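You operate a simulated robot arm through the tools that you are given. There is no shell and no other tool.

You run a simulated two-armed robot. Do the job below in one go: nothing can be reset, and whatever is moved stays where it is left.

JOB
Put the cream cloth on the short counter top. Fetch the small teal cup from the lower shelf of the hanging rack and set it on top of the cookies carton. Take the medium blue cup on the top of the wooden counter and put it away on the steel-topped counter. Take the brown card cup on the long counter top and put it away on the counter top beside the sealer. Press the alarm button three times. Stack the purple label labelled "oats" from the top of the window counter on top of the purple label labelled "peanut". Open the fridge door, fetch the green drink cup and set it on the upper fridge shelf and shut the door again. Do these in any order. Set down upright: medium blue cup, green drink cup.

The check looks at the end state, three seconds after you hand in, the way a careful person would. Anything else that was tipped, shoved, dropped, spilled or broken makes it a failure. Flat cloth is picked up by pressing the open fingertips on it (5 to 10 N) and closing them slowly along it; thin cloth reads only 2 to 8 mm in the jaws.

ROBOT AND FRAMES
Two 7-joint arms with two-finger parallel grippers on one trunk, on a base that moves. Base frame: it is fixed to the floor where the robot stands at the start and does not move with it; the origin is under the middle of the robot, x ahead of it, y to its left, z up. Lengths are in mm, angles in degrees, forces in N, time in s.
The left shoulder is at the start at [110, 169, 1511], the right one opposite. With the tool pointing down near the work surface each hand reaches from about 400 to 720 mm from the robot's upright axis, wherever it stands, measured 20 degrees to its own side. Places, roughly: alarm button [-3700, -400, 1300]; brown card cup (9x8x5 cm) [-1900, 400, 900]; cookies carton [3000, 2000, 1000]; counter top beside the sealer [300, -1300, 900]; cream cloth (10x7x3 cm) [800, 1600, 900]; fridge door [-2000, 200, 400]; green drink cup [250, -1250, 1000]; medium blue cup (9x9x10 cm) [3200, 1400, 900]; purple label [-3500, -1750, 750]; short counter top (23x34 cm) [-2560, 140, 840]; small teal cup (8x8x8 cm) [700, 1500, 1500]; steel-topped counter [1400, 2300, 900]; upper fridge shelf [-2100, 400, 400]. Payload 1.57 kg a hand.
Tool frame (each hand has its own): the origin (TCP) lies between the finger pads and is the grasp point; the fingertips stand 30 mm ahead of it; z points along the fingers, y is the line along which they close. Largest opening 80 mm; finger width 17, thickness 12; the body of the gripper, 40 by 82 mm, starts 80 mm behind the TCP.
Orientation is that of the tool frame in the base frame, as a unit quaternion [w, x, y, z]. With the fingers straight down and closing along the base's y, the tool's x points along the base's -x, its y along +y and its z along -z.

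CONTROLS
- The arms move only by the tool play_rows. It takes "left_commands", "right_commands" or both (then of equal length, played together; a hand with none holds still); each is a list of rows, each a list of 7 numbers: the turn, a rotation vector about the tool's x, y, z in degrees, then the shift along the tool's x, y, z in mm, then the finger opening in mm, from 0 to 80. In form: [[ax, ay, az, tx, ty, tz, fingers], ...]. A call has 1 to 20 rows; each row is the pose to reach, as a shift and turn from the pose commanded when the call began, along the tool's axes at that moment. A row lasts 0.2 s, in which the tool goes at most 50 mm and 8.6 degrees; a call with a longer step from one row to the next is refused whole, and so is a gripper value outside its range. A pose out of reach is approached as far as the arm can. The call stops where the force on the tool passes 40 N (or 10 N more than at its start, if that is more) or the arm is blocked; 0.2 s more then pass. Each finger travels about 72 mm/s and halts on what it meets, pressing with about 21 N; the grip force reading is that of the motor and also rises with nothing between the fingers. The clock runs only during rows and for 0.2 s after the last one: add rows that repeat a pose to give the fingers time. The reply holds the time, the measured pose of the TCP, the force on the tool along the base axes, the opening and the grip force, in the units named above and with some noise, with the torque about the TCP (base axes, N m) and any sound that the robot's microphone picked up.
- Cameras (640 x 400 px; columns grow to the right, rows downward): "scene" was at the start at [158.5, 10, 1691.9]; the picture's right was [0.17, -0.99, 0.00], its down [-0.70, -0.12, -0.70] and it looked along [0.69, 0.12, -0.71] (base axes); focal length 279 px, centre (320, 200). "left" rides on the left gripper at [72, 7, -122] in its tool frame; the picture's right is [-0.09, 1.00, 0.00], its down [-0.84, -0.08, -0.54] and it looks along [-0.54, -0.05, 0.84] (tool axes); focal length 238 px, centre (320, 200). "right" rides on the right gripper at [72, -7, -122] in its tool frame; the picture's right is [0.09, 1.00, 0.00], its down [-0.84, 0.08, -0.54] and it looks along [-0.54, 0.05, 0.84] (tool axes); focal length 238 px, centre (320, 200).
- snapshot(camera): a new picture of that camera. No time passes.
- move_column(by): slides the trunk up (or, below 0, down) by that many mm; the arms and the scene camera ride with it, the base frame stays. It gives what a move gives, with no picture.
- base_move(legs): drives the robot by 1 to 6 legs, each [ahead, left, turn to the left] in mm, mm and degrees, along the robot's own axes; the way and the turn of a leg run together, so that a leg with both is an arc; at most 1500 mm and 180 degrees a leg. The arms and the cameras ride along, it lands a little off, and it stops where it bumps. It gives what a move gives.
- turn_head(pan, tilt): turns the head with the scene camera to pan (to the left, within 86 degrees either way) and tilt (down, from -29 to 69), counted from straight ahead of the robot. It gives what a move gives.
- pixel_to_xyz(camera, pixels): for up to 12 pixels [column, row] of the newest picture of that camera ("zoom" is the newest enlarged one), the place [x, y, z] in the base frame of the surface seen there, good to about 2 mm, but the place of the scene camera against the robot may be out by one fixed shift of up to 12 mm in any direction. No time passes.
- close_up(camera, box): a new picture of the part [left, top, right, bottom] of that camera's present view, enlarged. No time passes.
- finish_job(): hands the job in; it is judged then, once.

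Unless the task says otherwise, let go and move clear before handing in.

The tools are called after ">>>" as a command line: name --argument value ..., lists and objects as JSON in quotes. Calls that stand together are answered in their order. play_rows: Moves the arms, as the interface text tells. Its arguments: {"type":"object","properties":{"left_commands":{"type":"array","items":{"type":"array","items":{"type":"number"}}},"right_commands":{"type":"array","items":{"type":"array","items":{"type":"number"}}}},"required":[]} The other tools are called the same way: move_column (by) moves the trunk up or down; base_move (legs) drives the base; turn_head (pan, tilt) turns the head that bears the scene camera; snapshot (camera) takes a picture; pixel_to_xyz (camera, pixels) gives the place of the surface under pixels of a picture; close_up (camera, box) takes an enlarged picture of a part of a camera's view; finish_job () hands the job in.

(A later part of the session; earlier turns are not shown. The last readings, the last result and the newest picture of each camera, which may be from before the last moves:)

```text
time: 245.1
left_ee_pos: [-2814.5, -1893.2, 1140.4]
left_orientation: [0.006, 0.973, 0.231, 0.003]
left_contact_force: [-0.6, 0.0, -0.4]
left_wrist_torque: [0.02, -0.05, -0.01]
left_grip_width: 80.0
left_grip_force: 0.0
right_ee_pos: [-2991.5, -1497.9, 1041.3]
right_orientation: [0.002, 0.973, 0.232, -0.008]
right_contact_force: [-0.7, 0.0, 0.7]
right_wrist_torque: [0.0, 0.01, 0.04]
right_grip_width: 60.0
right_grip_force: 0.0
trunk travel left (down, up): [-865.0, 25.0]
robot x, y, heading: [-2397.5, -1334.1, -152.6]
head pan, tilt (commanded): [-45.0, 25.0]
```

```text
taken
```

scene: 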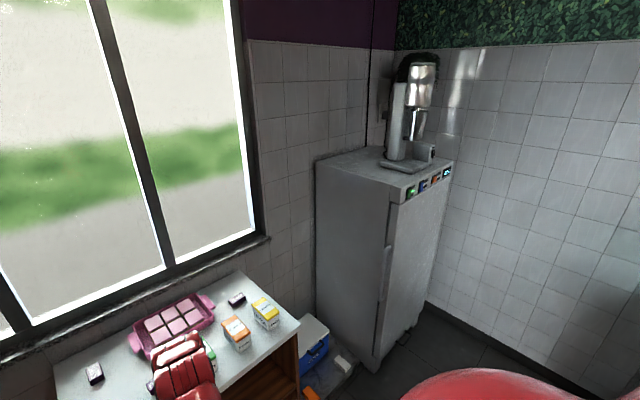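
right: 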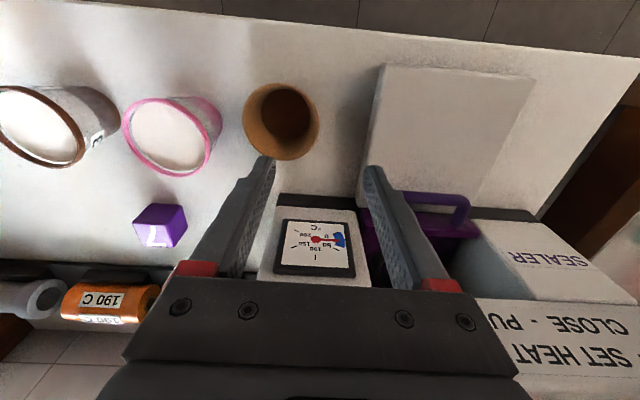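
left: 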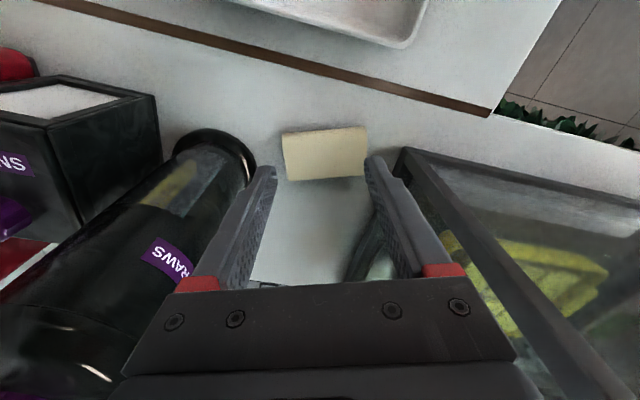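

The window counter is ahead with three purple labels at (310,299), (346,335) and (428,307). Zooming in to read them.

>>> turn_head --pan 0 --tilt 30

>>> snapshot --camera "scene"

>>> close_up --camera "scene" --box '[270, 230, 390, 340]'

>>> close_up --camera "scene" --box '[390, 230, 500, 330]'

>>> snapshot --camera "right"

```text
time: 246.3
left_ee_pos: [-2814.7, -1892.2, 1141.6]
left_orientation: [0.006, 0.973, 0.231, 0.003]
left_contact_force: [0.5, 0.5, 0.6]
left_wrist_torque: [0.03, -0.04, 0.03]
left_grip_width: 79.9
left_grip_force: 0.0
right_ee_pos: [-2990.1, -1499.5, 1040.5]
right_orientation: [0.003, 0.973, 0.232, -0.007]
right_contact_force: [0.0, -0.1, -0.5]
right_wrist_torque: [0.01, -0.02, -0.02]
right_grip_width: 60.2
right_grip_force: 0.1
trunk travel left (down, up): [-865.0, 25.0]
robot x, y, heading: [-2394.6, -1334.0, -152.5]
head pan, tilt (commanded): [0.0, 30.0]
```

```text
taken
```

scene: 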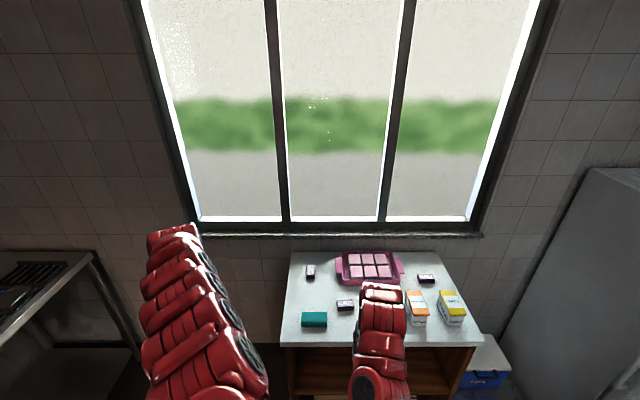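

```text
3.64 times, centred on (330, 285) of scene
```

zoom: 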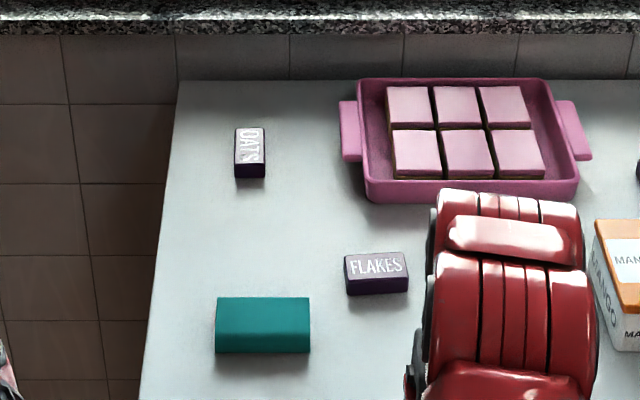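

```text
4.00 times, centred on (445, 280) of scene
```

zoom: 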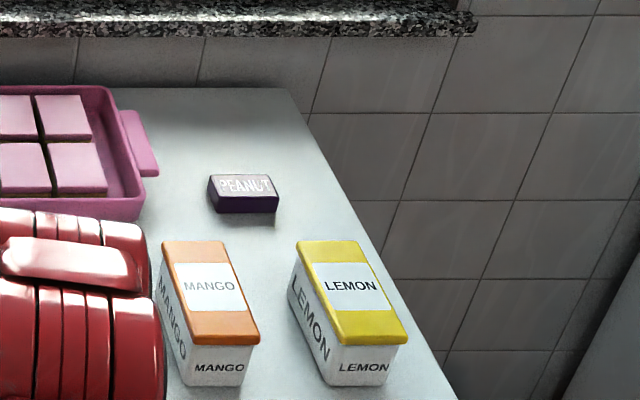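

```text
taken
```

right: 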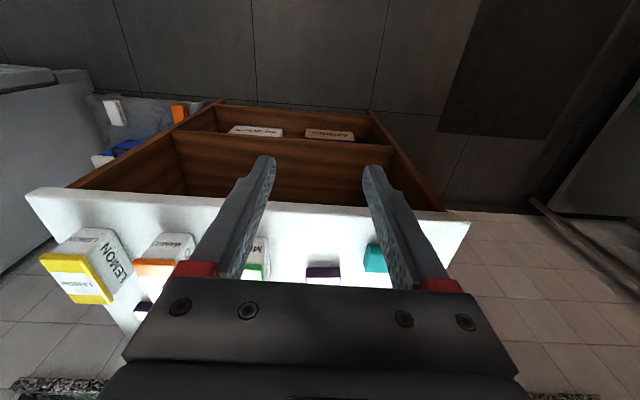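

"OATS" is the label at the far left (311,272); "PEANUT" is the one at the right back (426,278). Measuring both.

>>> pixel_to_xyz --camera "zoom" --pixels '[[243, 184], [213, 183], [275, 184], [243, 203], [243, 225], [350, 250], [210, 255], [130, 150], [85, 215]]'

>>> pixel_to_xyz --camera "scene" --pixels '[[311, 268], [311, 275], [307, 267], [315, 267], [307, 276], [315, 277], [300, 275], [345, 306], [290, 255], [482, 340], [282, 345], [440, 255]]'

```text
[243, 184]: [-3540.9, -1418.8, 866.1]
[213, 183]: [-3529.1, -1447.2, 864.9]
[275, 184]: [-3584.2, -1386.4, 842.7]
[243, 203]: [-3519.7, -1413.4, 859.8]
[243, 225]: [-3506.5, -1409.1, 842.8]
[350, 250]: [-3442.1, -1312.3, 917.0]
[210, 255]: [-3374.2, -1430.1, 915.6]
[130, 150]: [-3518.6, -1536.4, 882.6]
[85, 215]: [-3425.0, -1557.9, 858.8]
```

```text
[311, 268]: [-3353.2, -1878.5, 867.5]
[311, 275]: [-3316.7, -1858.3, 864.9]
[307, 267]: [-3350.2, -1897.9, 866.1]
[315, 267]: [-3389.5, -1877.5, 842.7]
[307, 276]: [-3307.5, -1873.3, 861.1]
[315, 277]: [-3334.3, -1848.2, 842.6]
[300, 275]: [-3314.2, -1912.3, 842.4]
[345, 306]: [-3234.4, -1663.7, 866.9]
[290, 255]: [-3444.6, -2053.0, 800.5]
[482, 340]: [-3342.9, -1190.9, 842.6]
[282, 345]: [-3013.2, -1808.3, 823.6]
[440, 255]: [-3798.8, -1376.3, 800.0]
```

Both labels are near the back of the window counter (u≈-3800), 494 mm apart. I'll check the space at both ends: cooler/cart at right, sink at left.

>>> pixel_to_xyz --camera "scene" --pixels '[[485, 375], [490, 345], [505, 360], [90, 255], [100, 280], [30, 255], [140, 340], [60, 310], [580, 200], [520, 380]]'

>>> turn_head --pan -35 --tilt 40

>>> snapshot --camera "scene"

```text
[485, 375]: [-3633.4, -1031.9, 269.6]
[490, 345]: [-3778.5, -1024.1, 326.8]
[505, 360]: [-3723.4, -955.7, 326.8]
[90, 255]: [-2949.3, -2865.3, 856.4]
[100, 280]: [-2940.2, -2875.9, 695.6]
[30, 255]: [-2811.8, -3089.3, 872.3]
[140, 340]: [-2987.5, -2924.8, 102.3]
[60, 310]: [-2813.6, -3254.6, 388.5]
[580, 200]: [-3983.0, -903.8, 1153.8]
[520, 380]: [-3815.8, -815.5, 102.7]
```

```text
time: 247.3
left_ee_pos: [-2814.7, -1893.3, 1141.2]
left_orientation: [0.007, 0.973, 0.231, 0.003]
left_contact_force: [-0.2, -0.4, -0.8]
left_wrist_torque: [0.01, 0.0, -0.04]
left_grip_width: 80.1
left_grip_force: 0.2
right_ee_pos: [-2989.4, -1498.5, 1040.1]
right_orientation: [0.002, 0.973, 0.232, -0.007]
right_contact_force: [0.6, -0.3, -0.2]
right_wrist_torque: [0.0, 0.01, 0.0]
right_grip_width: 59.8
right_grip_force: 0.1
trunk travel left (down, up): [-865.0, 25.0]
robot x, y, heading: [-2396.4, -1331.7, -152.6]
head pan, tilt (commanded): [-35.0, 40.0]
```

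```text
taken
```

scene: 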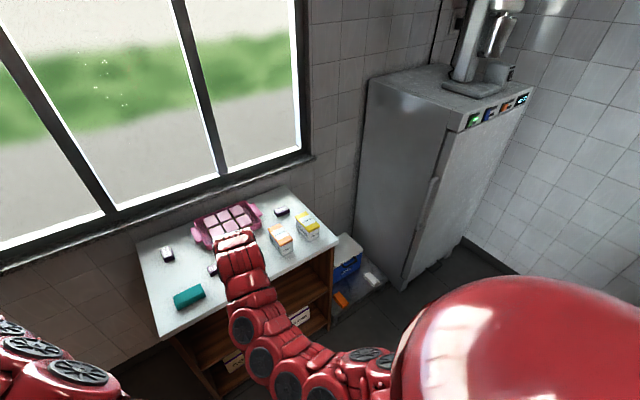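

There is room in front of the window counter. I'll pull the left hand back a little and drive in so the right hand comes over the OATS label.

>>> play_rows --left_commands '[[0, 0, 0, 20, 0, 0, 80], [0, 0, 0, 40, 0, 0, 80], [0, 0, 0, 60, 0, 0, 80], [0, 0, 0, 80, 0, 0, 80], [0, 0, 0, 100, 0, 0, 80]]'

>>> base_move --legs '[[0, 165, 0], [380, 0, 0]]'

>>> snapshot --camera "right"

>>> turn_head --pan 0 --tilt 45

>>> snapshot --camera "scene"

```text
time: 248.5
left_ee_pos: [-2800.1, -1907.6, 1135.7]
left_orientation: [0.006, 0.973, 0.231, 0.004]
left_contact_force: [0.7, 0.1, 0.0]
left_wrist_torque: [0.02, 0.03, 0.0]
left_grip_width: 80.0
left_grip_force: 0.0
left hand out of reach, approached as far as the arm can: row 1, 2, 3, 4, 5
right_ee_pos: [-2989.8, -1498.8, 1040.2]
right_orientation: [0.003, 0.973, 0.232, -0.008]
right_contact_force: [1.1, 0.1, -0.5]
right_wrist_torque: [-0.01, -0.02, 0.0]
right_grip_width: 59.9
right_grip_force: 0.0
trunk travel left (down, up): [-865.0, 25.0]
robot x, y, heading: [-2394.6, -1331.6, -152.8]
head pan, tilt (commanded): [-35.0, 40.0]
```

```text
time: 251.9
left_ee_pos: [-3065.7, -2229.3, 1135.0]
left_orientation: [0.005, 0.973, 0.23, 0.005]
left_contact_force: [0.7, -1.0, -0.2]
left_wrist_torque: [-0.02, 0.02, -0.03]
left_grip_width: 80.1
left_grip_force: 0.0
right_ee_pos: [-3253.8, -1820.3, 1039.5]
right_orientation: [0.002, 0.973, 0.23, -0.008]
right_contact_force: [0.5, 0.4, -0.1]
right_wrist_torque: [0.05, 0.0, 0.01]
right_grip_width: 59.8
right_grip_force: 0.0
trunk travel left (down, up): [-865.0, 25.0]
robot x, y, heading: [-2656.9, -1659.1, -152.6]
head pan, tilt (commanded): [-35.0, 40.0]
```

```text
taken
```

right: 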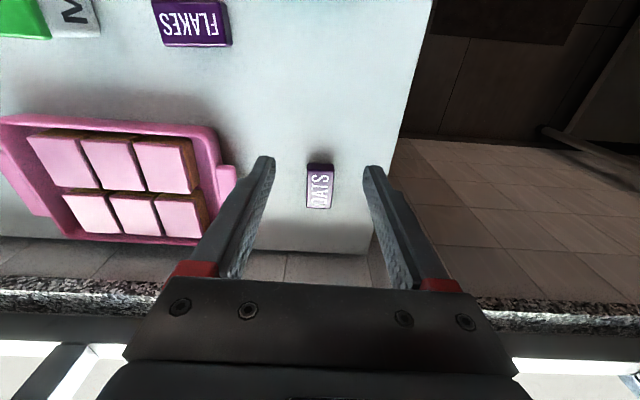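

```text
time: 252.9
left_ee_pos: [-3065.2, -2228.3, 1134.6]
left_orientation: [0.005, 0.973, 0.23, 0.004]
left_contact_force: [0.1, 0.3, 1.0]
left_wrist_torque: [-0.03, 0.0, 0.02]
left_grip_width: 80.3
left_grip_force: 0.0
right_ee_pos: [-3254.5, -1821.4, 1039.8]
right_orientation: [0.004, 0.973, 0.23, -0.008]
right_contact_force: [-0.6, -0.2, 0.0]
right_wrist_torque: [0.0, 0.01, -0.01]
right_grip_width: 59.9
right_grip_force: 0.1
trunk travel left (down, up): [-865.0, 25.0]
robot x, y, heading: [-2658.5, -1657.9, -152.7]
head pan, tilt (commanded): [0.0, 45.0]
```

```text
taken
```

scene: 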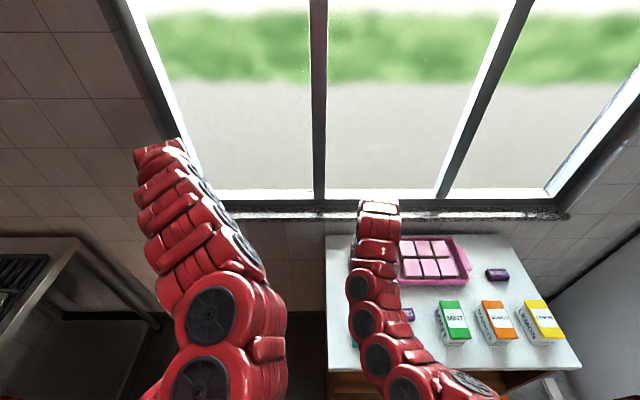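

OATS is right under the right hand at (320,187). Measuring its corners and top.

>>> close_up --camera "right" --box '[280, 140, 370, 230]'

>>> pixel_to_xyz --camera "right" --pixels '[[310, 175], [331, 177], [309, 205], [330, 207], [320, 190], [320, 168], [300, 190], [342, 190], [320, 215], [320, 245]]'

```text
4.44 times, centred on (325, 185) of right
```

zoom: 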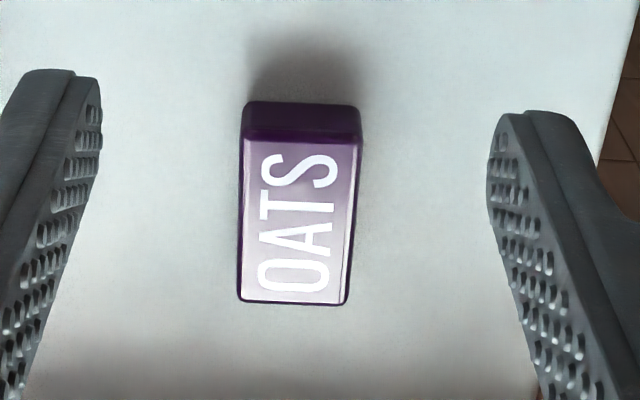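

```text
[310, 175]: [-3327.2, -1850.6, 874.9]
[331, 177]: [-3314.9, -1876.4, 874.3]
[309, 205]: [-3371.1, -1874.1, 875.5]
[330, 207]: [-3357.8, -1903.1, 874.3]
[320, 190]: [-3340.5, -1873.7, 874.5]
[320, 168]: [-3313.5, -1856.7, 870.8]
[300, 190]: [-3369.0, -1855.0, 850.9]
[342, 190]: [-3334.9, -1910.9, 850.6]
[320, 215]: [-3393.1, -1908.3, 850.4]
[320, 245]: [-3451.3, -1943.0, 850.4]
```

OATS: centre ≈(-3343,-1876), top z≈874.5, about 30 mm wide. I'll advance the base 35 mm and bring the hand over it.

>>> base_move --legs '[[35, 0, 0]]'

>>> play_rows --right_commands '[[0, 0, 0, -16, 2, 5, 55], [0, 0, 0, -32, 4, 15, 50], [0, 0, 0, -48, 6, 40, 50], [0, 0, 0, -60, 8, 65, 50], [0, 0, 0, -68, 9, 90, 50], [0, 0, 0, -68, 9, 112, 50], [0, 0, 0, -68, 9, 112, 50]]'

>>> snapshot --camera "right"

>>> pixel_to_xyz --camera "right" --pixels '[[320, 130], [320, 160], [320, 185], [300, 160], [340, 160]]'

```text
time: 253.8
left_ee_pos: [-3092.7, -2242.7, 1139.7]
left_orientation: [0.006, 0.973, 0.229, 0.002]
left_contact_force: [0.4, -0.5, 0.0]
left_wrist_torque: [-0.02, 0.07, 0.02]
left_grip_width: 80.0
left_grip_force: 0.1
right_ee_pos: [-3282.5, -1833.9, 1042.8]
right_orientation: [0.003, 0.973, 0.23, -0.01]
right_contact_force: [0.2, 0.5, 1.6]
right_wrist_torque: [-0.05, 0.03, 0.05]
right_grip_width: 59.9
right_grip_force: 0.1
trunk travel left (down, up): [-865.0, 25.0]
robot x, y, heading: [-2688.9, -1674.3, -152.6]
head pan, tilt (commanded): [0.0, 45.0]
```

```text
time: 255.4
left_ee_pos: [-3096.3, -2244.6, 1135.0]
left_orientation: [0.006, 0.973, 0.229, 0.004]
left_contact_force: [-1.1, 0.0, 0.7]
left_wrist_torque: [0.02, -0.02, -0.01]
left_grip_width: 79.9
left_grip_force: 0.0
right_ee_pos: [-3343.3, -1875.7, 930.0]
right_orientation: [0.004, 0.973, 0.229, -0.008]
right_contact_force: [0.5, -1.3, 0.0]
right_wrist_torque: [0.01, -0.01, 0.0]
right_grip_width: 49.6
right_grip_force: 0.1
trunk travel left (down, up): [-865.0, 25.0]
robot x, y, heading: [-2693.4, -1675.1, -152.8]
head pan, tilt (commanded): [0.0, 45.0]
```

```text
taken
```

right: 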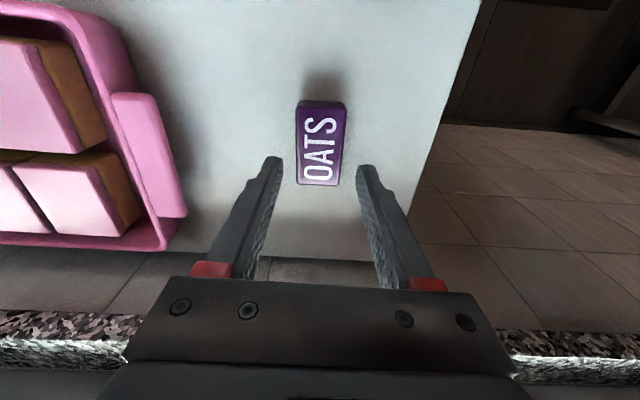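

```text
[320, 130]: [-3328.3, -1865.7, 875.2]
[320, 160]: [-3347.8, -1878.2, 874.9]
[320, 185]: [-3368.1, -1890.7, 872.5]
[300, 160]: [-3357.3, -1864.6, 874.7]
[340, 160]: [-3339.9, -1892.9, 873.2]
```

Well centred. Going down 45 mm and closing.

>>> play_rows --right_commands '[[0, 0, 0, 0, 0, 12, 50], [0, 0, 0, 0, 0, 24, 50], [0, 0, 0, 0, 0, 36, 50], [0, 0, 0, 0, 0, 45, 50], [0, 0, 0, 0, 0, 45, 50]]'

>>> snapshot --camera "right"

>>> play_rows --right_commands '[[0, 0, 0, 0, 0, 0, 42], [0, 0, 0, 0, 0, 0, 34], [0, 0, 0, 0, 0, 0, 26], [0, 0, 0, 0, 0, 0, 18], [0, 0, 0, 0, 0, 0, 15], [0, 0, 0, 0, 0, 0, 15]]'

>>> snapshot --camera "right"

```text
time: 256.6
left_ee_pos: [-3096.1, -2244.4, 1135.4]
left_orientation: [0.005, 0.974, 0.229, 0.004]
left_contact_force: [0.5, 0.6, 0.2]
left_wrist_torque: [0.02, 0.01, 0.0]
left_grip_width: 80.0
left_grip_force: 0.1
right_ee_pos: [-3337.0, -1871.3, 897.8]
right_orientation: [0.004, 0.973, 0.229, -0.008]
right_contact_force: [-0.4, 0.7, 0.0]
right_wrist_torque: [-0.02, -0.01, 0.0]
right_grip_width: 50.3
right_grip_force: 0.1
right hand out of reach, approached as far as the arm can: row 2, 3, 4, 5
trunk travel left (down, up): [-865.0, 25.0]
robot x, y, heading: [-2693.8, -1670.2, -152.9]
head pan, tilt (commanded): [0.0, 45.0]
```

```text
taken
```

right: 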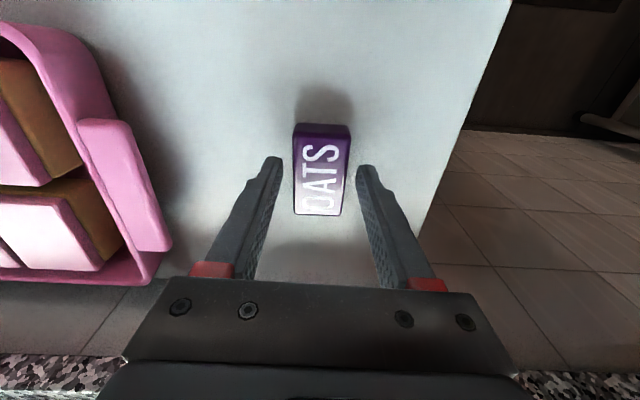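

```text
time: 258.0
left_ee_pos: [-3096.7, -2244.9, 1136.1]
left_orientation: [0.006, 0.973, 0.229, 0.004]
left_contact_force: [-0.1, -0.2, -0.2]
left_wrist_torque: [-0.01, 0.0, 0.01]
left_grip_width: 80.2
left_grip_force: 0.1
right_ee_pos: [-3337.2, -1871.0, 897.5]
right_orientation: [0.003, 0.973, 0.23, -0.008]
right_contact_force: [-0.8, 0.1, -0.1]
right_wrist_torque: [0.01, 0.0, -0.02]
right_grip_width: 37.0
right_grip_force: 21.4
trunk travel left (down, up): [-865.0, 25.0]
robot x, y, heading: [-2692.2, -1677.4, -152.7]
head pan, tilt (commanded): [0.0, 45.0]
```

```text
taken
```

right: 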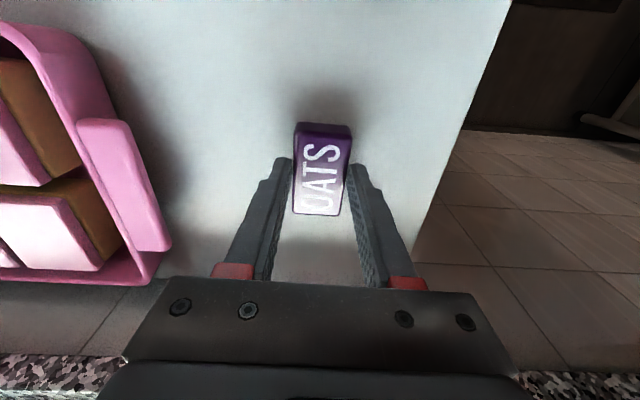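

The arm's reach ended 12 mm too high, so only the block's top 7 mm is held. I'll open, lower the trunk 12 mm and grip again.

>>> play_rows --right_commands '[[0, 0, 0, 0, 0, 0, 44], [0, 0, 0, 0, 0, 0, 50], [0, 0, 0, 0, 0, 0, 50]]'

>>> move_column --by -12

>>> snapshot --camera "right"

```text
time: 258.8
left_ee_pos: [-3096.8, -2246.0, 1134.6]
left_orientation: [0.005, 0.973, 0.229, 0.003]
left_contact_force: [0.2, 0.1, -0.3]
left_wrist_torque: [0.03, 0.02, 0.02]
left_grip_width: 79.9
left_grip_force: 0.1
right_ee_pos: [-3336.5, -1870.8, 897.2]
right_orientation: [0.003, 0.973, 0.231, -0.007]
right_contact_force: [-0.5, 0.2, 0.5]
right_wrist_torque: [0.01, -0.03, -0.03]
right_grip_width: 49.9
right_grip_force: 0.1
trunk travel left (down, up): [-865.0, 25.0]
robot x, y, heading: [-2689.6, -1675.8, -152.8]
head pan, tilt (commanded): [0.0, 45.0]
```

```text
time: 259.4
left_ee_pos: [-3096.9, -2245.4, 1123.5]
left_orientation: [0.005, 0.973, 0.23, 0.004]
left_contact_force: [0.2, -0.2, 0.5]
left_wrist_torque: [-0.01, 0.0, 0.0]
left_grip_width: 80.1
left_grip_force: 0.0
right_ee_pos: [-3336.5, -1871.6, 885.6]
right_orientation: [0.003, 0.973, 0.23, -0.007]
right_contact_force: [0.2, -0.5, 0.2]
right_wrist_torque: [0.01, 0.01, 0.0]
right_grip_width: 50.1
right_grip_force: 0.0
trunk travel left (down, up): [-853.0, 37.0]
robot x, y, heading: [-2690.9, -1677.8, -152.3]
head pan, tilt (commanded): [0.0, 45.0]
```

```text
taken
```

right: 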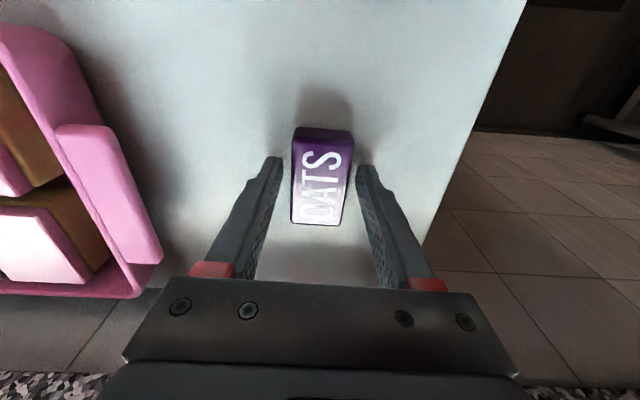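

Now at the right height (z=885.6). Closing on the label.

>>> play_rows --right_commands '[[0, 0, 0, 0, 0, 0, 42], [0, 0, 0, 0, 0, 0, 34], [0, 0, 0, 0, 0, 0, 26], [0, 0, 0, 0, 0, 0, 18], [0, 0, 0, 0, 0, 0, 15], [0, 0, 0, 0, 0, 0, 15]]'

>>> move_column --by 45

>>> snapshot --camera "right"

```text
time: 260.8
left_ee_pos: [-3096.8, -2245.7, 1123.1]
left_orientation: [0.005, 0.973, 0.229, 0.003]
left_contact_force: [-0.1, 0.4, -0.4]
left_wrist_torque: [-0.04, -0.01, 0.0]
left_grip_width: 80.2
left_grip_force: 0.0
right_ee_pos: [-3336.5, -1871.2, 886.0]
right_orientation: [0.003, 0.973, 0.23, -0.008]
right_contact_force: [0.0, 0.1, 1.2]
right_wrist_torque: [0.01, 0.04, 0.02]
right_grip_width: 37.0
right_grip_force: 20.5
trunk travel left (down, up): [-853.0, 37.0]
robot x, y, heading: [-2692.1, -1674.0, -152.3]
head pan, tilt (commanded): [0.0, 45.0]
```

```text
time: 261.6
left_ee_pos: [-3097.9, -2245.3, 1159.3]
left_orientation: [0.006, 0.973, 0.229, 0.005]
left_contact_force: [0.1, 0.1, 0.0]
left_wrist_torque: [-0.02, 0.03, -0.01]
left_grip_width: 79.8
left_grip_force: 0.1
right_ee_pos: [-3336.9, -1872.2, 922.7]
right_orientation: [0.003, 0.973, 0.23, -0.008]
right_contact_force: [-0.2, 0.0, -0.3]
right_wrist_torque: [-0.03, 0.01, 0.0]
right_grip_width: 37.1
right_grip_force: 20.9
right hand out of reach, approached as far as the arm can: row 1
trunk travel left (down, up): [-890.0, 0.0]
robot x, y, heading: [-2688.9, -1672.9, -152.6]
head pan, tilt (commanded): [0.0, 45.0]
```

```text
taken
```

right: 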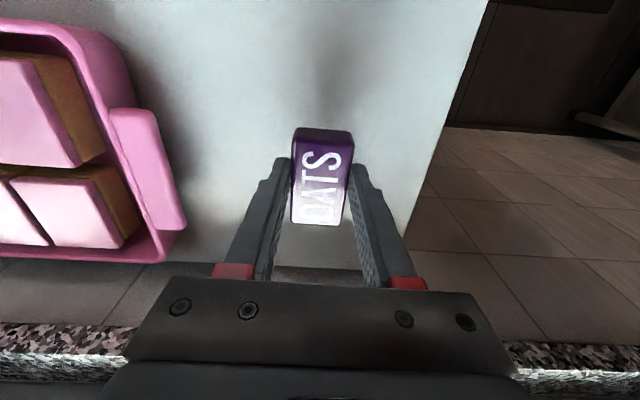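

The label is held (37 mm). I'll raise the hand over the tray and cartons and drive right to the PEANUT label.

>>> play_rows --right_commands '[[0, 0, 0, 5, 0, -20, 15], [0, 0, 0, 15, 0, -40, 15], [0, 0, 0, 25, 0, -60, 15], [0, 0, 0, 35, 0, -80, 15], [0, 0, 0, 45, 0, -100, 15], [0, 0, 0, 50, 0, -110, 15]]'

>>> base_move --legs '[[-15, 0, 0], [0, -470, 0]]'

>>> snapshot --camera "right"

>>> snapshot --camera "scene"

```text
time: 263.0
left_ee_pos: [-3096.7, -2244.4, 1160.0]
left_orientation: [0.005, 0.973, 0.23, 0.004]
left_contact_force: [0.5, -1.1, 0.1]
left_wrist_torque: [0.0, -0.01, -0.01]
left_grip_width: 79.9
left_grip_force: 0.0
right_ee_pos: [-3290.9, -1849.6, 1030.5]
right_orientation: [0.003, 0.973, 0.23, -0.009]
right_contact_force: [0.4, 0.4, -0.8]
right_wrist_torque: [0.02, 0.01, -0.03]
right_grip_width: 37.1
right_grip_force: 20.8
trunk travel left (down, up): [-890.0, 0.0]
robot x, y, heading: [-2686.4, -1671.6, -152.4]
head pan, tilt (commanded): [0.0, 45.0]
```

```text
time: 266.2
left_ee_pos: [-3294.4, -1826.6, 1161.2]
left_orientation: [0.005, 0.973, 0.232, 0.005]
left_contact_force: [0.0, 0.4, -0.5]
left_wrist_torque: [0.0, -0.01, -0.03]
left_grip_width: 79.6
left_grip_force: 0.1
right_ee_pos: [-3492.2, -1431.7, 1031.5]
right_orientation: [0.002, 0.973, 0.232, -0.007]
right_contact_force: [-0.5, 0.4, -1.6]
right_wrist_torque: [0.04, -0.02, 0.02]
right_grip_width: 36.7
right_grip_force: 20.9
trunk travel left (down, up): [-890.0, 0.0]
robot x, y, heading: [-2892.2, -1249.3, -152.5]
head pan, tilt (commanded): [0.0, 45.0]
```

```text
taken
```

right: 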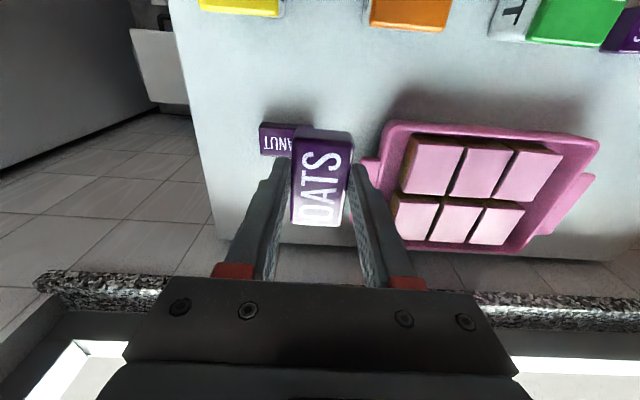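

```text
taken
```

scene: 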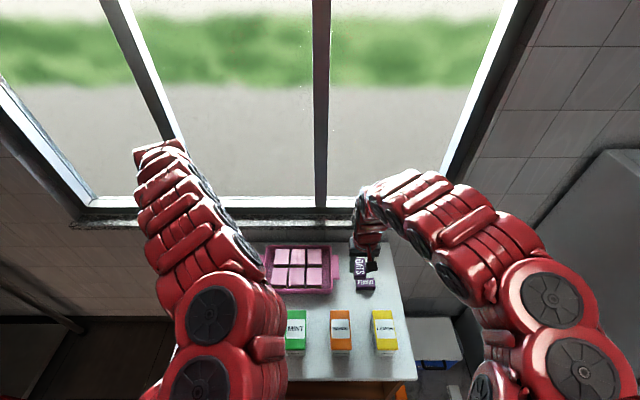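

PEANUT shows beside/below the held OATS. Measuring it with both cameras.

>>> close_up --camera "right" --box '[230, 100, 330, 180]'

>>> pixel_to_xyz --camera "right" --pixels '[[263, 137], [263, 153], [285, 139], [285, 153], [275, 145], [275, 127], [255, 145], [300, 127], [290, 131]]'

>>> close_up --camera "scene" --box '[330, 240, 410, 310]'

>>> pixel_to_xyz --camera "zoom" --pixels '[[240, 312], [320, 310], [215, 320], [350, 320], [280, 320], [280, 330], [280, 350]]'

```text
5.00 times, centred on (280, 140) of right
```

zoom: 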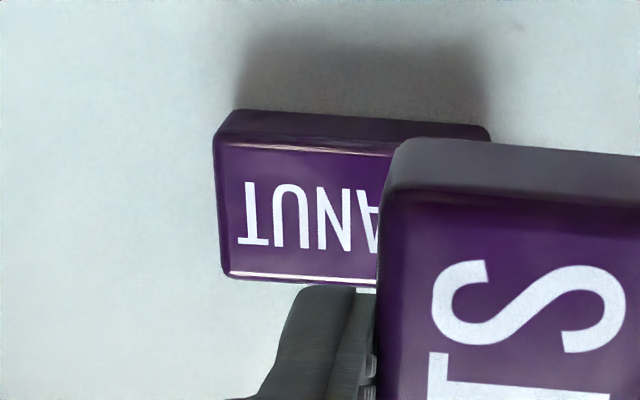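

```text
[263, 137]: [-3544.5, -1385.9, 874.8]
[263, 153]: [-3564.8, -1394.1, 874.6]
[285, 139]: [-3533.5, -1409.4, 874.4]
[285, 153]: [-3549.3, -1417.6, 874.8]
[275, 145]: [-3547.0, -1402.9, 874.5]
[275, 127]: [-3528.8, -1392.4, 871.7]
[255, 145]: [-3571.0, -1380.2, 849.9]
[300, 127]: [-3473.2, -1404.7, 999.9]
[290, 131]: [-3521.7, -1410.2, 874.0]
```

```text
5.71 times, centred on (370, 275) of scene
```

zoom: 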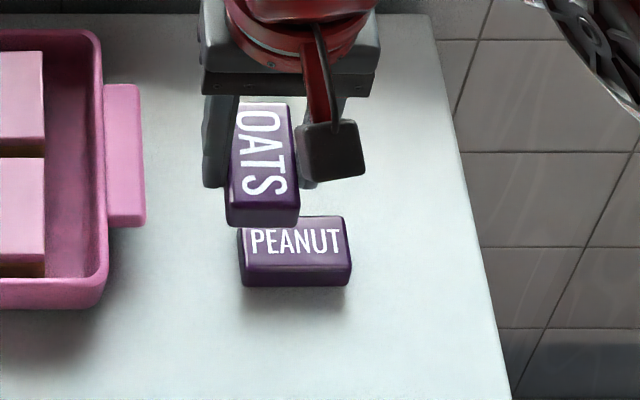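

```text
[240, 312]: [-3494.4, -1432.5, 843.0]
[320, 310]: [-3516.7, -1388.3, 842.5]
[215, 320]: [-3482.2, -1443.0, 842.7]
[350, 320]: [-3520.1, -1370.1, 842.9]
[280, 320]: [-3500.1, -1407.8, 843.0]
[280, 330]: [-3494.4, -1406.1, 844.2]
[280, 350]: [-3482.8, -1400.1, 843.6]
```

PEANUT centre ≈(-3540,-1415), 64×37 mm, top z≈874.5. I'd like to lay OATS aligned with it, so I'll turn the hand 90°; checking the window sill's position first.

>>> pixel_to_xyz --camera "right" --pixels '[[100, 285], [100, 272], [560, 300], [230, 245], [150, 270], [200, 240]]'

>>> play_rows --right_commands '[[0, 0, -7.5, 0, 0, 0, 15], [0, 0, -15, 0, 0, 0, 15], [0, 0, -22.5, 0, 0, 0, 15], [0, 0, -30, 0, 0, 0, 15], [0, 0, -37.5, 0, 0, 0, 15], [0, 0, -45, 0, 0, 0, 15], [0, 0, -52.5, 0, 0, 0, 15], [0, 0, -60, 0, 0, 0, 15], [0, 0, -67.5, 0, 0, 0, 15], [0, 0, -75, 0, 0, 0, 15], [0, 0, -82.5, 0, 0, 0, 15], [0, 0, -90, 0, 0, 0, 15], [0, 0, -90, 0, 0, 0, 15]]'

>>> snapshot --camera "right"

>>> snapshot --camera "scene"

```text
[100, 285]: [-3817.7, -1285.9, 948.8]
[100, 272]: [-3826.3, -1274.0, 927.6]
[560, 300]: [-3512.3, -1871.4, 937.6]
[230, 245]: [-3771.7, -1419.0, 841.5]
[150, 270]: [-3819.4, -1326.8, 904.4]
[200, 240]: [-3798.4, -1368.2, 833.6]
```

```text
time: 269.0
left_ee_pos: [-3294.9, -1826.4, 1160.8]
left_orientation: [0.006, 0.973, 0.232, 0.004]
left_contact_force: [-0.1, -0.6, -0.6]
left_wrist_torque: [0.01, 0.01, -0.01]
left_grip_width: 80.2
left_grip_force: 0.0
right_ee_pos: [-3491.2, -1432.5, 1029.3]
right_orientation: [-0.003, 0.523, 0.852, -0.007]
right_contact_force: [0.4, -0.1, 0.2]
right_wrist_torque: [-0.02, 0.0, 0.04]
right_grip_width: 37.1
right_grip_force: 21.1
trunk travel left (down, up): [-890.0, 0.0]
robot x, y, heading: [-2890.9, -1252.1, -152.7]
head pan, tilt (commanded): [0.0, 45.0]
```

```text
taken
```

right: 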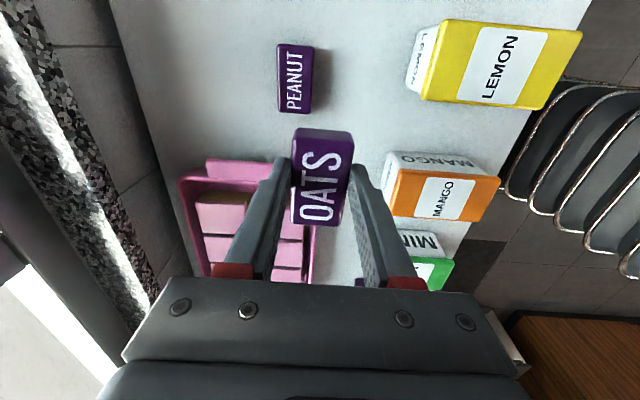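

```text
taken
```

scene: 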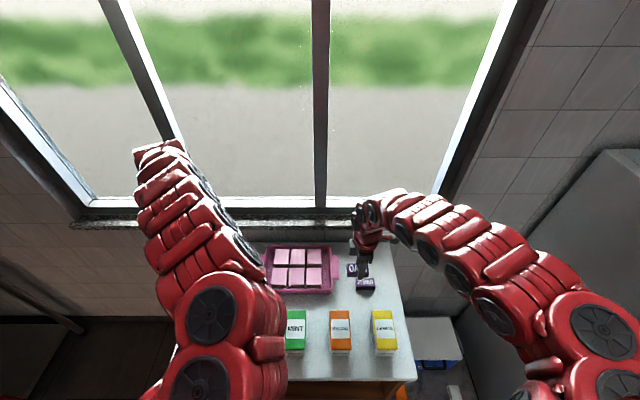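

The hand is turned and PEANUT is fully visible at (295,78). Measuring it again.

>>> close_up --camera "right" --box '[240, 30, 360, 240]'

>>> pixel_to_xyz --camera "right" --pixels '[[283, 50], [308, 52], [282, 105], [307, 107], [295, 78], [294, 47], [294, 110], [279, 78], [311, 78]]'

>>> pixel_to_xyz --camera "right" --pixels '[[300, 145], [345, 150], [296, 215], [338, 218], [320, 180], [350, 180], [293, 180]]'

```text
1.90 times, centred on (300, 135) of right
```

zoom: 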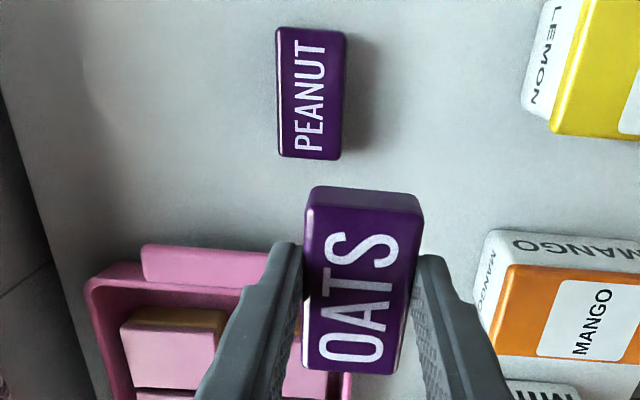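

```text
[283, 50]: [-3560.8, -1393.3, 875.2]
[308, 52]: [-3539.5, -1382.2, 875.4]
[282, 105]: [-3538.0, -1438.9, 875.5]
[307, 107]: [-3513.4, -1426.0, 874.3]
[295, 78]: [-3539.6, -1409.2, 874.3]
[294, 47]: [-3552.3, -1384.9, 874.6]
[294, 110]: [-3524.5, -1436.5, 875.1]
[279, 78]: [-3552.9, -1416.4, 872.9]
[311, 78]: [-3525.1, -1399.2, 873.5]
```

```text
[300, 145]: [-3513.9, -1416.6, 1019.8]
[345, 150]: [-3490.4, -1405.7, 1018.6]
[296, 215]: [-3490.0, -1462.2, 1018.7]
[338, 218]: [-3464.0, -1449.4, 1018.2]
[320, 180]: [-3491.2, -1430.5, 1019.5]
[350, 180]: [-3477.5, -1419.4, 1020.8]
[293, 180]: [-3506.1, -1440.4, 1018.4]
```

Displacement needed: 43 mm right and 33 mm forward. I'll lower the trunk 50 mm for reach, move over PEANUT, and check.

>>> move_column --by -50

>>> play_rows --right_commands '[[0, 0, 0, 14, -11, 0, 15], [0, 0, 0, 28, -22, 0, 15], [0, 0, 0, 43, -33, 0, 15], [0, 0, 0, 43, -33, 15, 15], [0, 0, 0, 43, -33, 30, 15], [0, 0, 0, 43, -33, 45, 15], [0, 0, 0, 43, -33, 45, 15]]'

>>> snapshot --camera "right"

>>> close_up --camera "scene" --box '[320, 210, 440, 310]'

```text
time: 269.9
left_ee_pos: [-3295.6, -1826.8, 1111.7]
left_orientation: [0.005, 0.973, 0.232, 0.004]
left_contact_force: [-0.3, 0.0, -0.6]
left_wrist_torque: [0.0, 0.02, -0.01]
left_grip_width: 80.0
left_grip_force: 0.1
right_ee_pos: [-3490.9, -1430.6, 980.8]
right_orientation: [-0.003, 0.524, 0.851, -0.007]
right_contact_force: [-0.9, 0.1, -0.3]
right_wrist_torque: [-0.02, 0.04, 0.01]
right_grip_width: 36.8
right_grip_force: 20.5
trunk travel left (down, up): [-840.0, 50.0]
robot x, y, heading: [-2890.0, -1252.0, -152.4]
head pan, tilt (commanded): [0.0, 45.0]
```

```text
time: 271.5
left_ee_pos: [-3295.8, -1826.6, 1110.9]
left_orientation: [0.004, 0.973, 0.232, 0.004]
left_contact_force: [-0.6, -0.7, -0.2]
left_wrist_torque: [0.02, -0.02, 0.01]
left_grip_width: 80.2
left_grip_force: 0.0
right_ee_pos: [-3541.3, -1408.8, 935.1]
right_orientation: [-0.004, 0.524, 0.852, -0.008]
right_contact_force: [0.7, 0.6, -0.8]
right_wrist_torque: [-0.05, -0.01, 0.0]
right_grip_width: 37.4
right_grip_force: 21.1
trunk travel left (down, up): [-840.0, 50.0]
robot x, y, heading: [-2892.3, -1255.0, -152.5]
head pan, tilt (commanded): [0.0, 45.0]
```

```text
taken
```

right: 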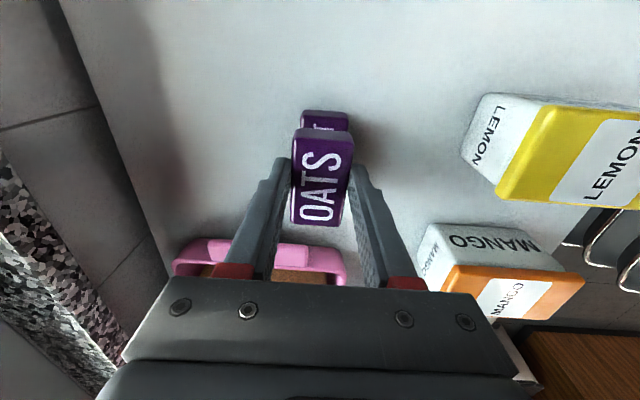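

```text
4.00 times, centred on (380, 260) of scene
```

zoom: 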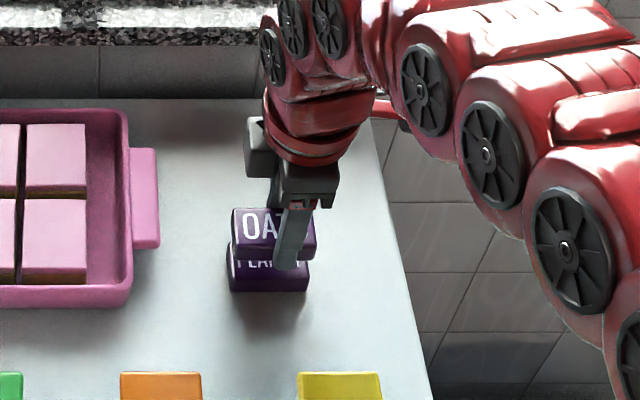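

OATS is right over PEANUT, about 25 mm above. A last alignment check by coordinates.

>>> pixel_to_xyz --camera "right" --pixels '[[304, 120], [346, 120], [325, 113], [325, 122], [300, 150], [348, 152], [297, 215], [340, 218], [320, 180]]'

>>> close_up --camera "right" --box '[270, 90, 380, 240]'

```text
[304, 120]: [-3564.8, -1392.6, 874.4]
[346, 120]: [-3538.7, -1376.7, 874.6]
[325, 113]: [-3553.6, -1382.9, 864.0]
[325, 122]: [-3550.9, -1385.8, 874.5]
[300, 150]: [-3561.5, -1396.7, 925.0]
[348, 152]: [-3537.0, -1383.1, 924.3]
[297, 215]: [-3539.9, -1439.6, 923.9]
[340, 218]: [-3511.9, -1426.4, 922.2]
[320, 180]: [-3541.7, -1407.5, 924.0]
```

```text
2.67 times, centred on (325, 165) of right
```

zoom: 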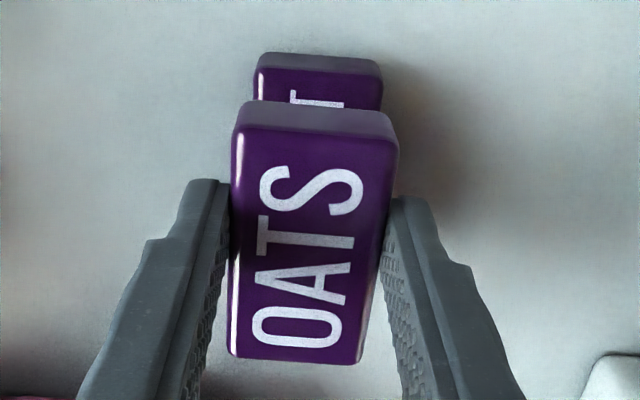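

Aligned within about 2 mm. Lowering onto PEANUT.

>>> play_rows --right_commands '[[0, 0, 0, 0, 0, 8, 15], [0, 0, 0, 0, 0, 16, 15], [0, 0, 0, 0, 0, 21, 15]]'

>>> play_rows --right_commands '[[0, 0, 0, 0, 0, 1.5, 15], [0, 0, 0, 0, 0, 3, 15]]'

>>> play_rows --right_commands '[[0, 0, 0, 0, 0, 1, 15], [0, 0, 0, 0, 0, 2, 15]]'

```text
time: 272.3
left_ee_pos: [-3295.4, -1826.6, 1110.0]
left_orientation: [0.006, 0.973, 0.232, 0.004]
left_contact_force: [0.4, -0.7, 0.5]
left_wrist_torque: [0.0, -0.01, -0.01]
left_grip_width: 80.3
left_grip_force: 0.0
right_ee_pos: [-3541.2, -1409.2, 915.0]
right_orientation: [-0.004, 0.523, 0.852, -0.007]
right_contact_force: [-0.6, 0.7, 0.4]
right_wrist_torque: [-0.01, 0.0, 0.02]
right_grip_width: 36.9
right_grip_force: 21.1
trunk travel left (down, up): [-840.0, 50.0]
robot x, y, heading: [-2890.9, -1253.4, -152.5]
head pan, tilt (commanded): [0.0, 45.0]
```

```text
time: 272.9
left_ee_pos: [-3295.6, -1825.8, 1110.6]
left_orientation: [0.006, 0.973, 0.232, 0.004]
left_contact_force: [0.0, 1.3, -0.1]
left_wrist_torque: [0.02, -0.02, 0.0]
left_grip_width: 79.9
left_grip_force: 0.0
right_ee_pos: [-3542.0, -1409.1, 913.8]
right_orientation: [-0.004, 0.524, 0.852, -0.007]
right_contact_force: [-0.8, -0.8, 0.1]
right_wrist_torque: [0.02, -0.03, 0.01]
right_grip_width: 37.1
right_grip_force: 20.7
trunk travel left (down, up): [-840.0, 50.0]
robot x, y, heading: [-2890.4, -1253.6, -152.5]
head pan, tilt (commanded): [0.0, 45.0]
```

```text
time: 273.5
left_ee_pos: [-3295.1, -1826.8, 1109.9]
left_orientation: [0.005, 0.973, 0.231, 0.004]
left_contact_force: [0.0, -0.5, 0.0]
left_wrist_torque: [0.01, -0.01, -0.03]
left_grip_width: 79.9
left_grip_force: 0.1
right_ee_pos: [-3541.8, -1408.2, 911.2]
right_orientation: [-0.004, 0.524, 0.852, -0.008]
right_contact_force: [-0.7, -0.5, 3.3]
right_wrist_torque: [-0.08, -0.12, 0.0]
right_grip_width: 37.2
right_grip_force: 20.4
trunk travel left (down, up): [-840.0, 50.0]
robot x, y, heading: [-2893.0, -1251.2, -152.5]
head pan, tilt (commanded): [0.0, 45.0]
```

Contact at z≈911. Releasing gently.

>>> play_rows --right_commands '[[0, 0, 0, 0, 0, 0, 39], [0, 0, 0, 0, 0, 0, 43], [0, 0, 0, 0, 0, 0, 48], [0, 0, 0, 0, 0, 0, 54], [0, 0, 0, 0, 0, 0, 54]]'

>>> snapshot --camera "right"

```text
time: 274.7
left_ee_pos: [-3295.5, -1826.8, 1110.7]
left_orientation: [0.004, 0.973, 0.232, 0.004]
left_contact_force: [-0.4, -0.4, -0.2]
left_wrist_torque: [0.01, 0.03, -0.04]
left_grip_width: 80.2
left_grip_force: 0.1
right_ee_pos: [-3542.6, -1408.4, 909.7]
right_orientation: [-0.003, 0.524, 0.852, -0.007]
right_contact_force: [0.3, 0.3, 0.0]
right_wrist_torque: [-0.01, -0.01, 0.0]
right_grip_width: 53.9
right_grip_force: 0.1
trunk travel left (down, up): [-840.0, 50.0]
robot x, y, heading: [-2891.3, -1255.7, -152.6]
head pan, tilt (commanded): [0.0, 45.0]
```

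```text
taken
```

right: 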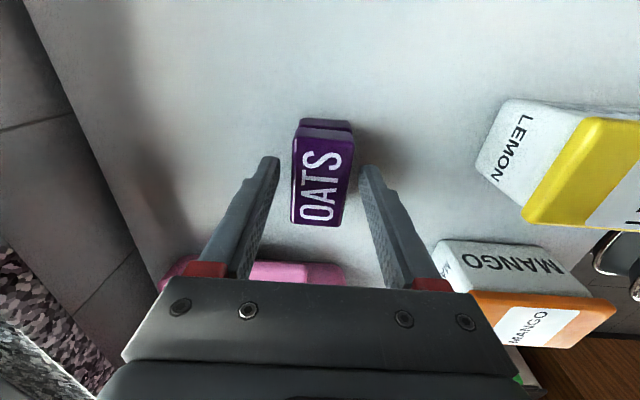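

Stacked and released. Lifting the hand straight up and turning it back.

>>> play_rows --right_commands '[[0, 0, 0, 0, 0, -12, 54], [0, 0, 0, 0, 0, -30, 54], [0, 0, 0, 0, 0, -50, 54], [0, 0, 0, 0, 0, -72, 54], [0, 0, 0, 0, 0, -95, 54]]'

>>> snapshot --camera "right"

>>> play_rows --right_commands '[[0, 0, 7.5, 0, 4, 0, 54], [0, 0, 15, 0, 8, 0, 54], [0, 0, 22.5, 0, 12, 0, 54], [0, 0, 30, 0, 16, 0, 54], [0, 0, 37.5, 0, 20, 0, 54], [0, 0, 45, 0, 24, 0, 54], [0, 0, 52.5, 0, 28, 0, 54], [0, 0, 60, 0, 32, 0, 54], [0, 0, 67.5, 0, 36, 0, 54], [0, 0, 75, 0, 40, 0, 54], [0, 0, 82.5, 0, 44, 0, 54], [0, 0, 90, 0, 48, 0, 54]]'

>>> close_up --camera "scene" --box '[280, 220, 440, 330]'

```text
time: 275.9
left_ee_pos: [-3295.4, -1826.6, 1112.0]
left_orientation: [0.007, 0.973, 0.232, 0.004]
left_contact_force: [-0.2, 0.6, -0.1]
left_wrist_torque: [0.0, 0.04, 0.01]
left_grip_width: 80.1
left_grip_force: 0.0
right_ee_pos: [-3539.6, -1406.9, 1005.4]
right_orientation: [-0.004, 0.525, 0.851, -0.008]
right_contact_force: [0.3, 0.3, 0.2]
right_wrist_torque: [0.01, 0.0, 0.03]
right_grip_width: 53.9
right_grip_force: 0.1
trunk travel left (down, up): [-840.0, 50.0]
robot x, y, heading: [-2893.7, -1252.9, -152.4]
head pan, tilt (commanded): [0.0, 45.0]
```

```text
taken
```

right: 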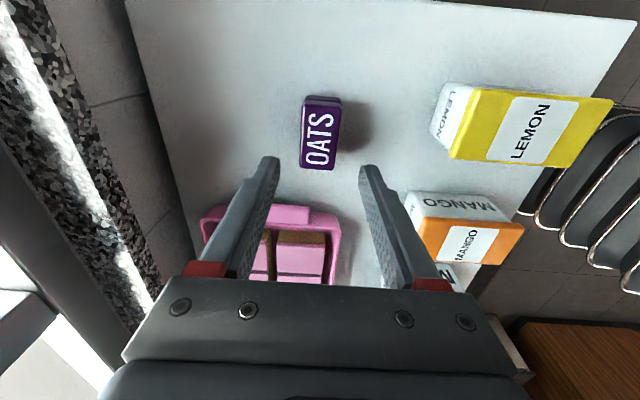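

```text
time: 278.5
left_ee_pos: [-3296.1, -1827.1, 1110.5]
left_orientation: [0.006, 0.973, 0.231, 0.004]
left_contact_force: [-0.2, -0.5, 0.3]
left_wrist_torque: [-0.03, -0.01, 0.01]
left_grip_width: 80.3
left_grip_force: 0.0
right_ee_pos: [-3509.2, -1391.2, 996.0]
right_orientation: [0.003, 0.973, 0.231, -0.006]
right_contact_force: [0.2, 0.5, 0.0]
right_wrist_torque: [0.02, -0.02, 0.0]
right_grip_width: 54.1
right_grip_force: 0.1
right hand out of reach, approached as far as the arm can: row 9, 10, 11, 12
trunk travel left (down, up): [-840.0, 50.0]
robot x, y, heading: [-2892.9, -1253.6, -152.4]
head pan, tilt (commanded): [0.0, 45.0]
```

```text
3.64 times, centred on (360, 275) of scene
```

zoom: 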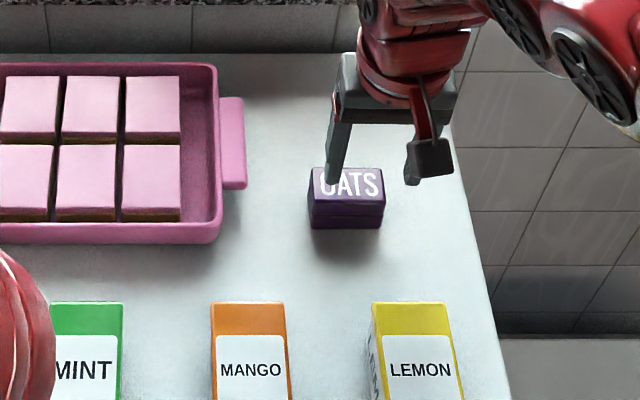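

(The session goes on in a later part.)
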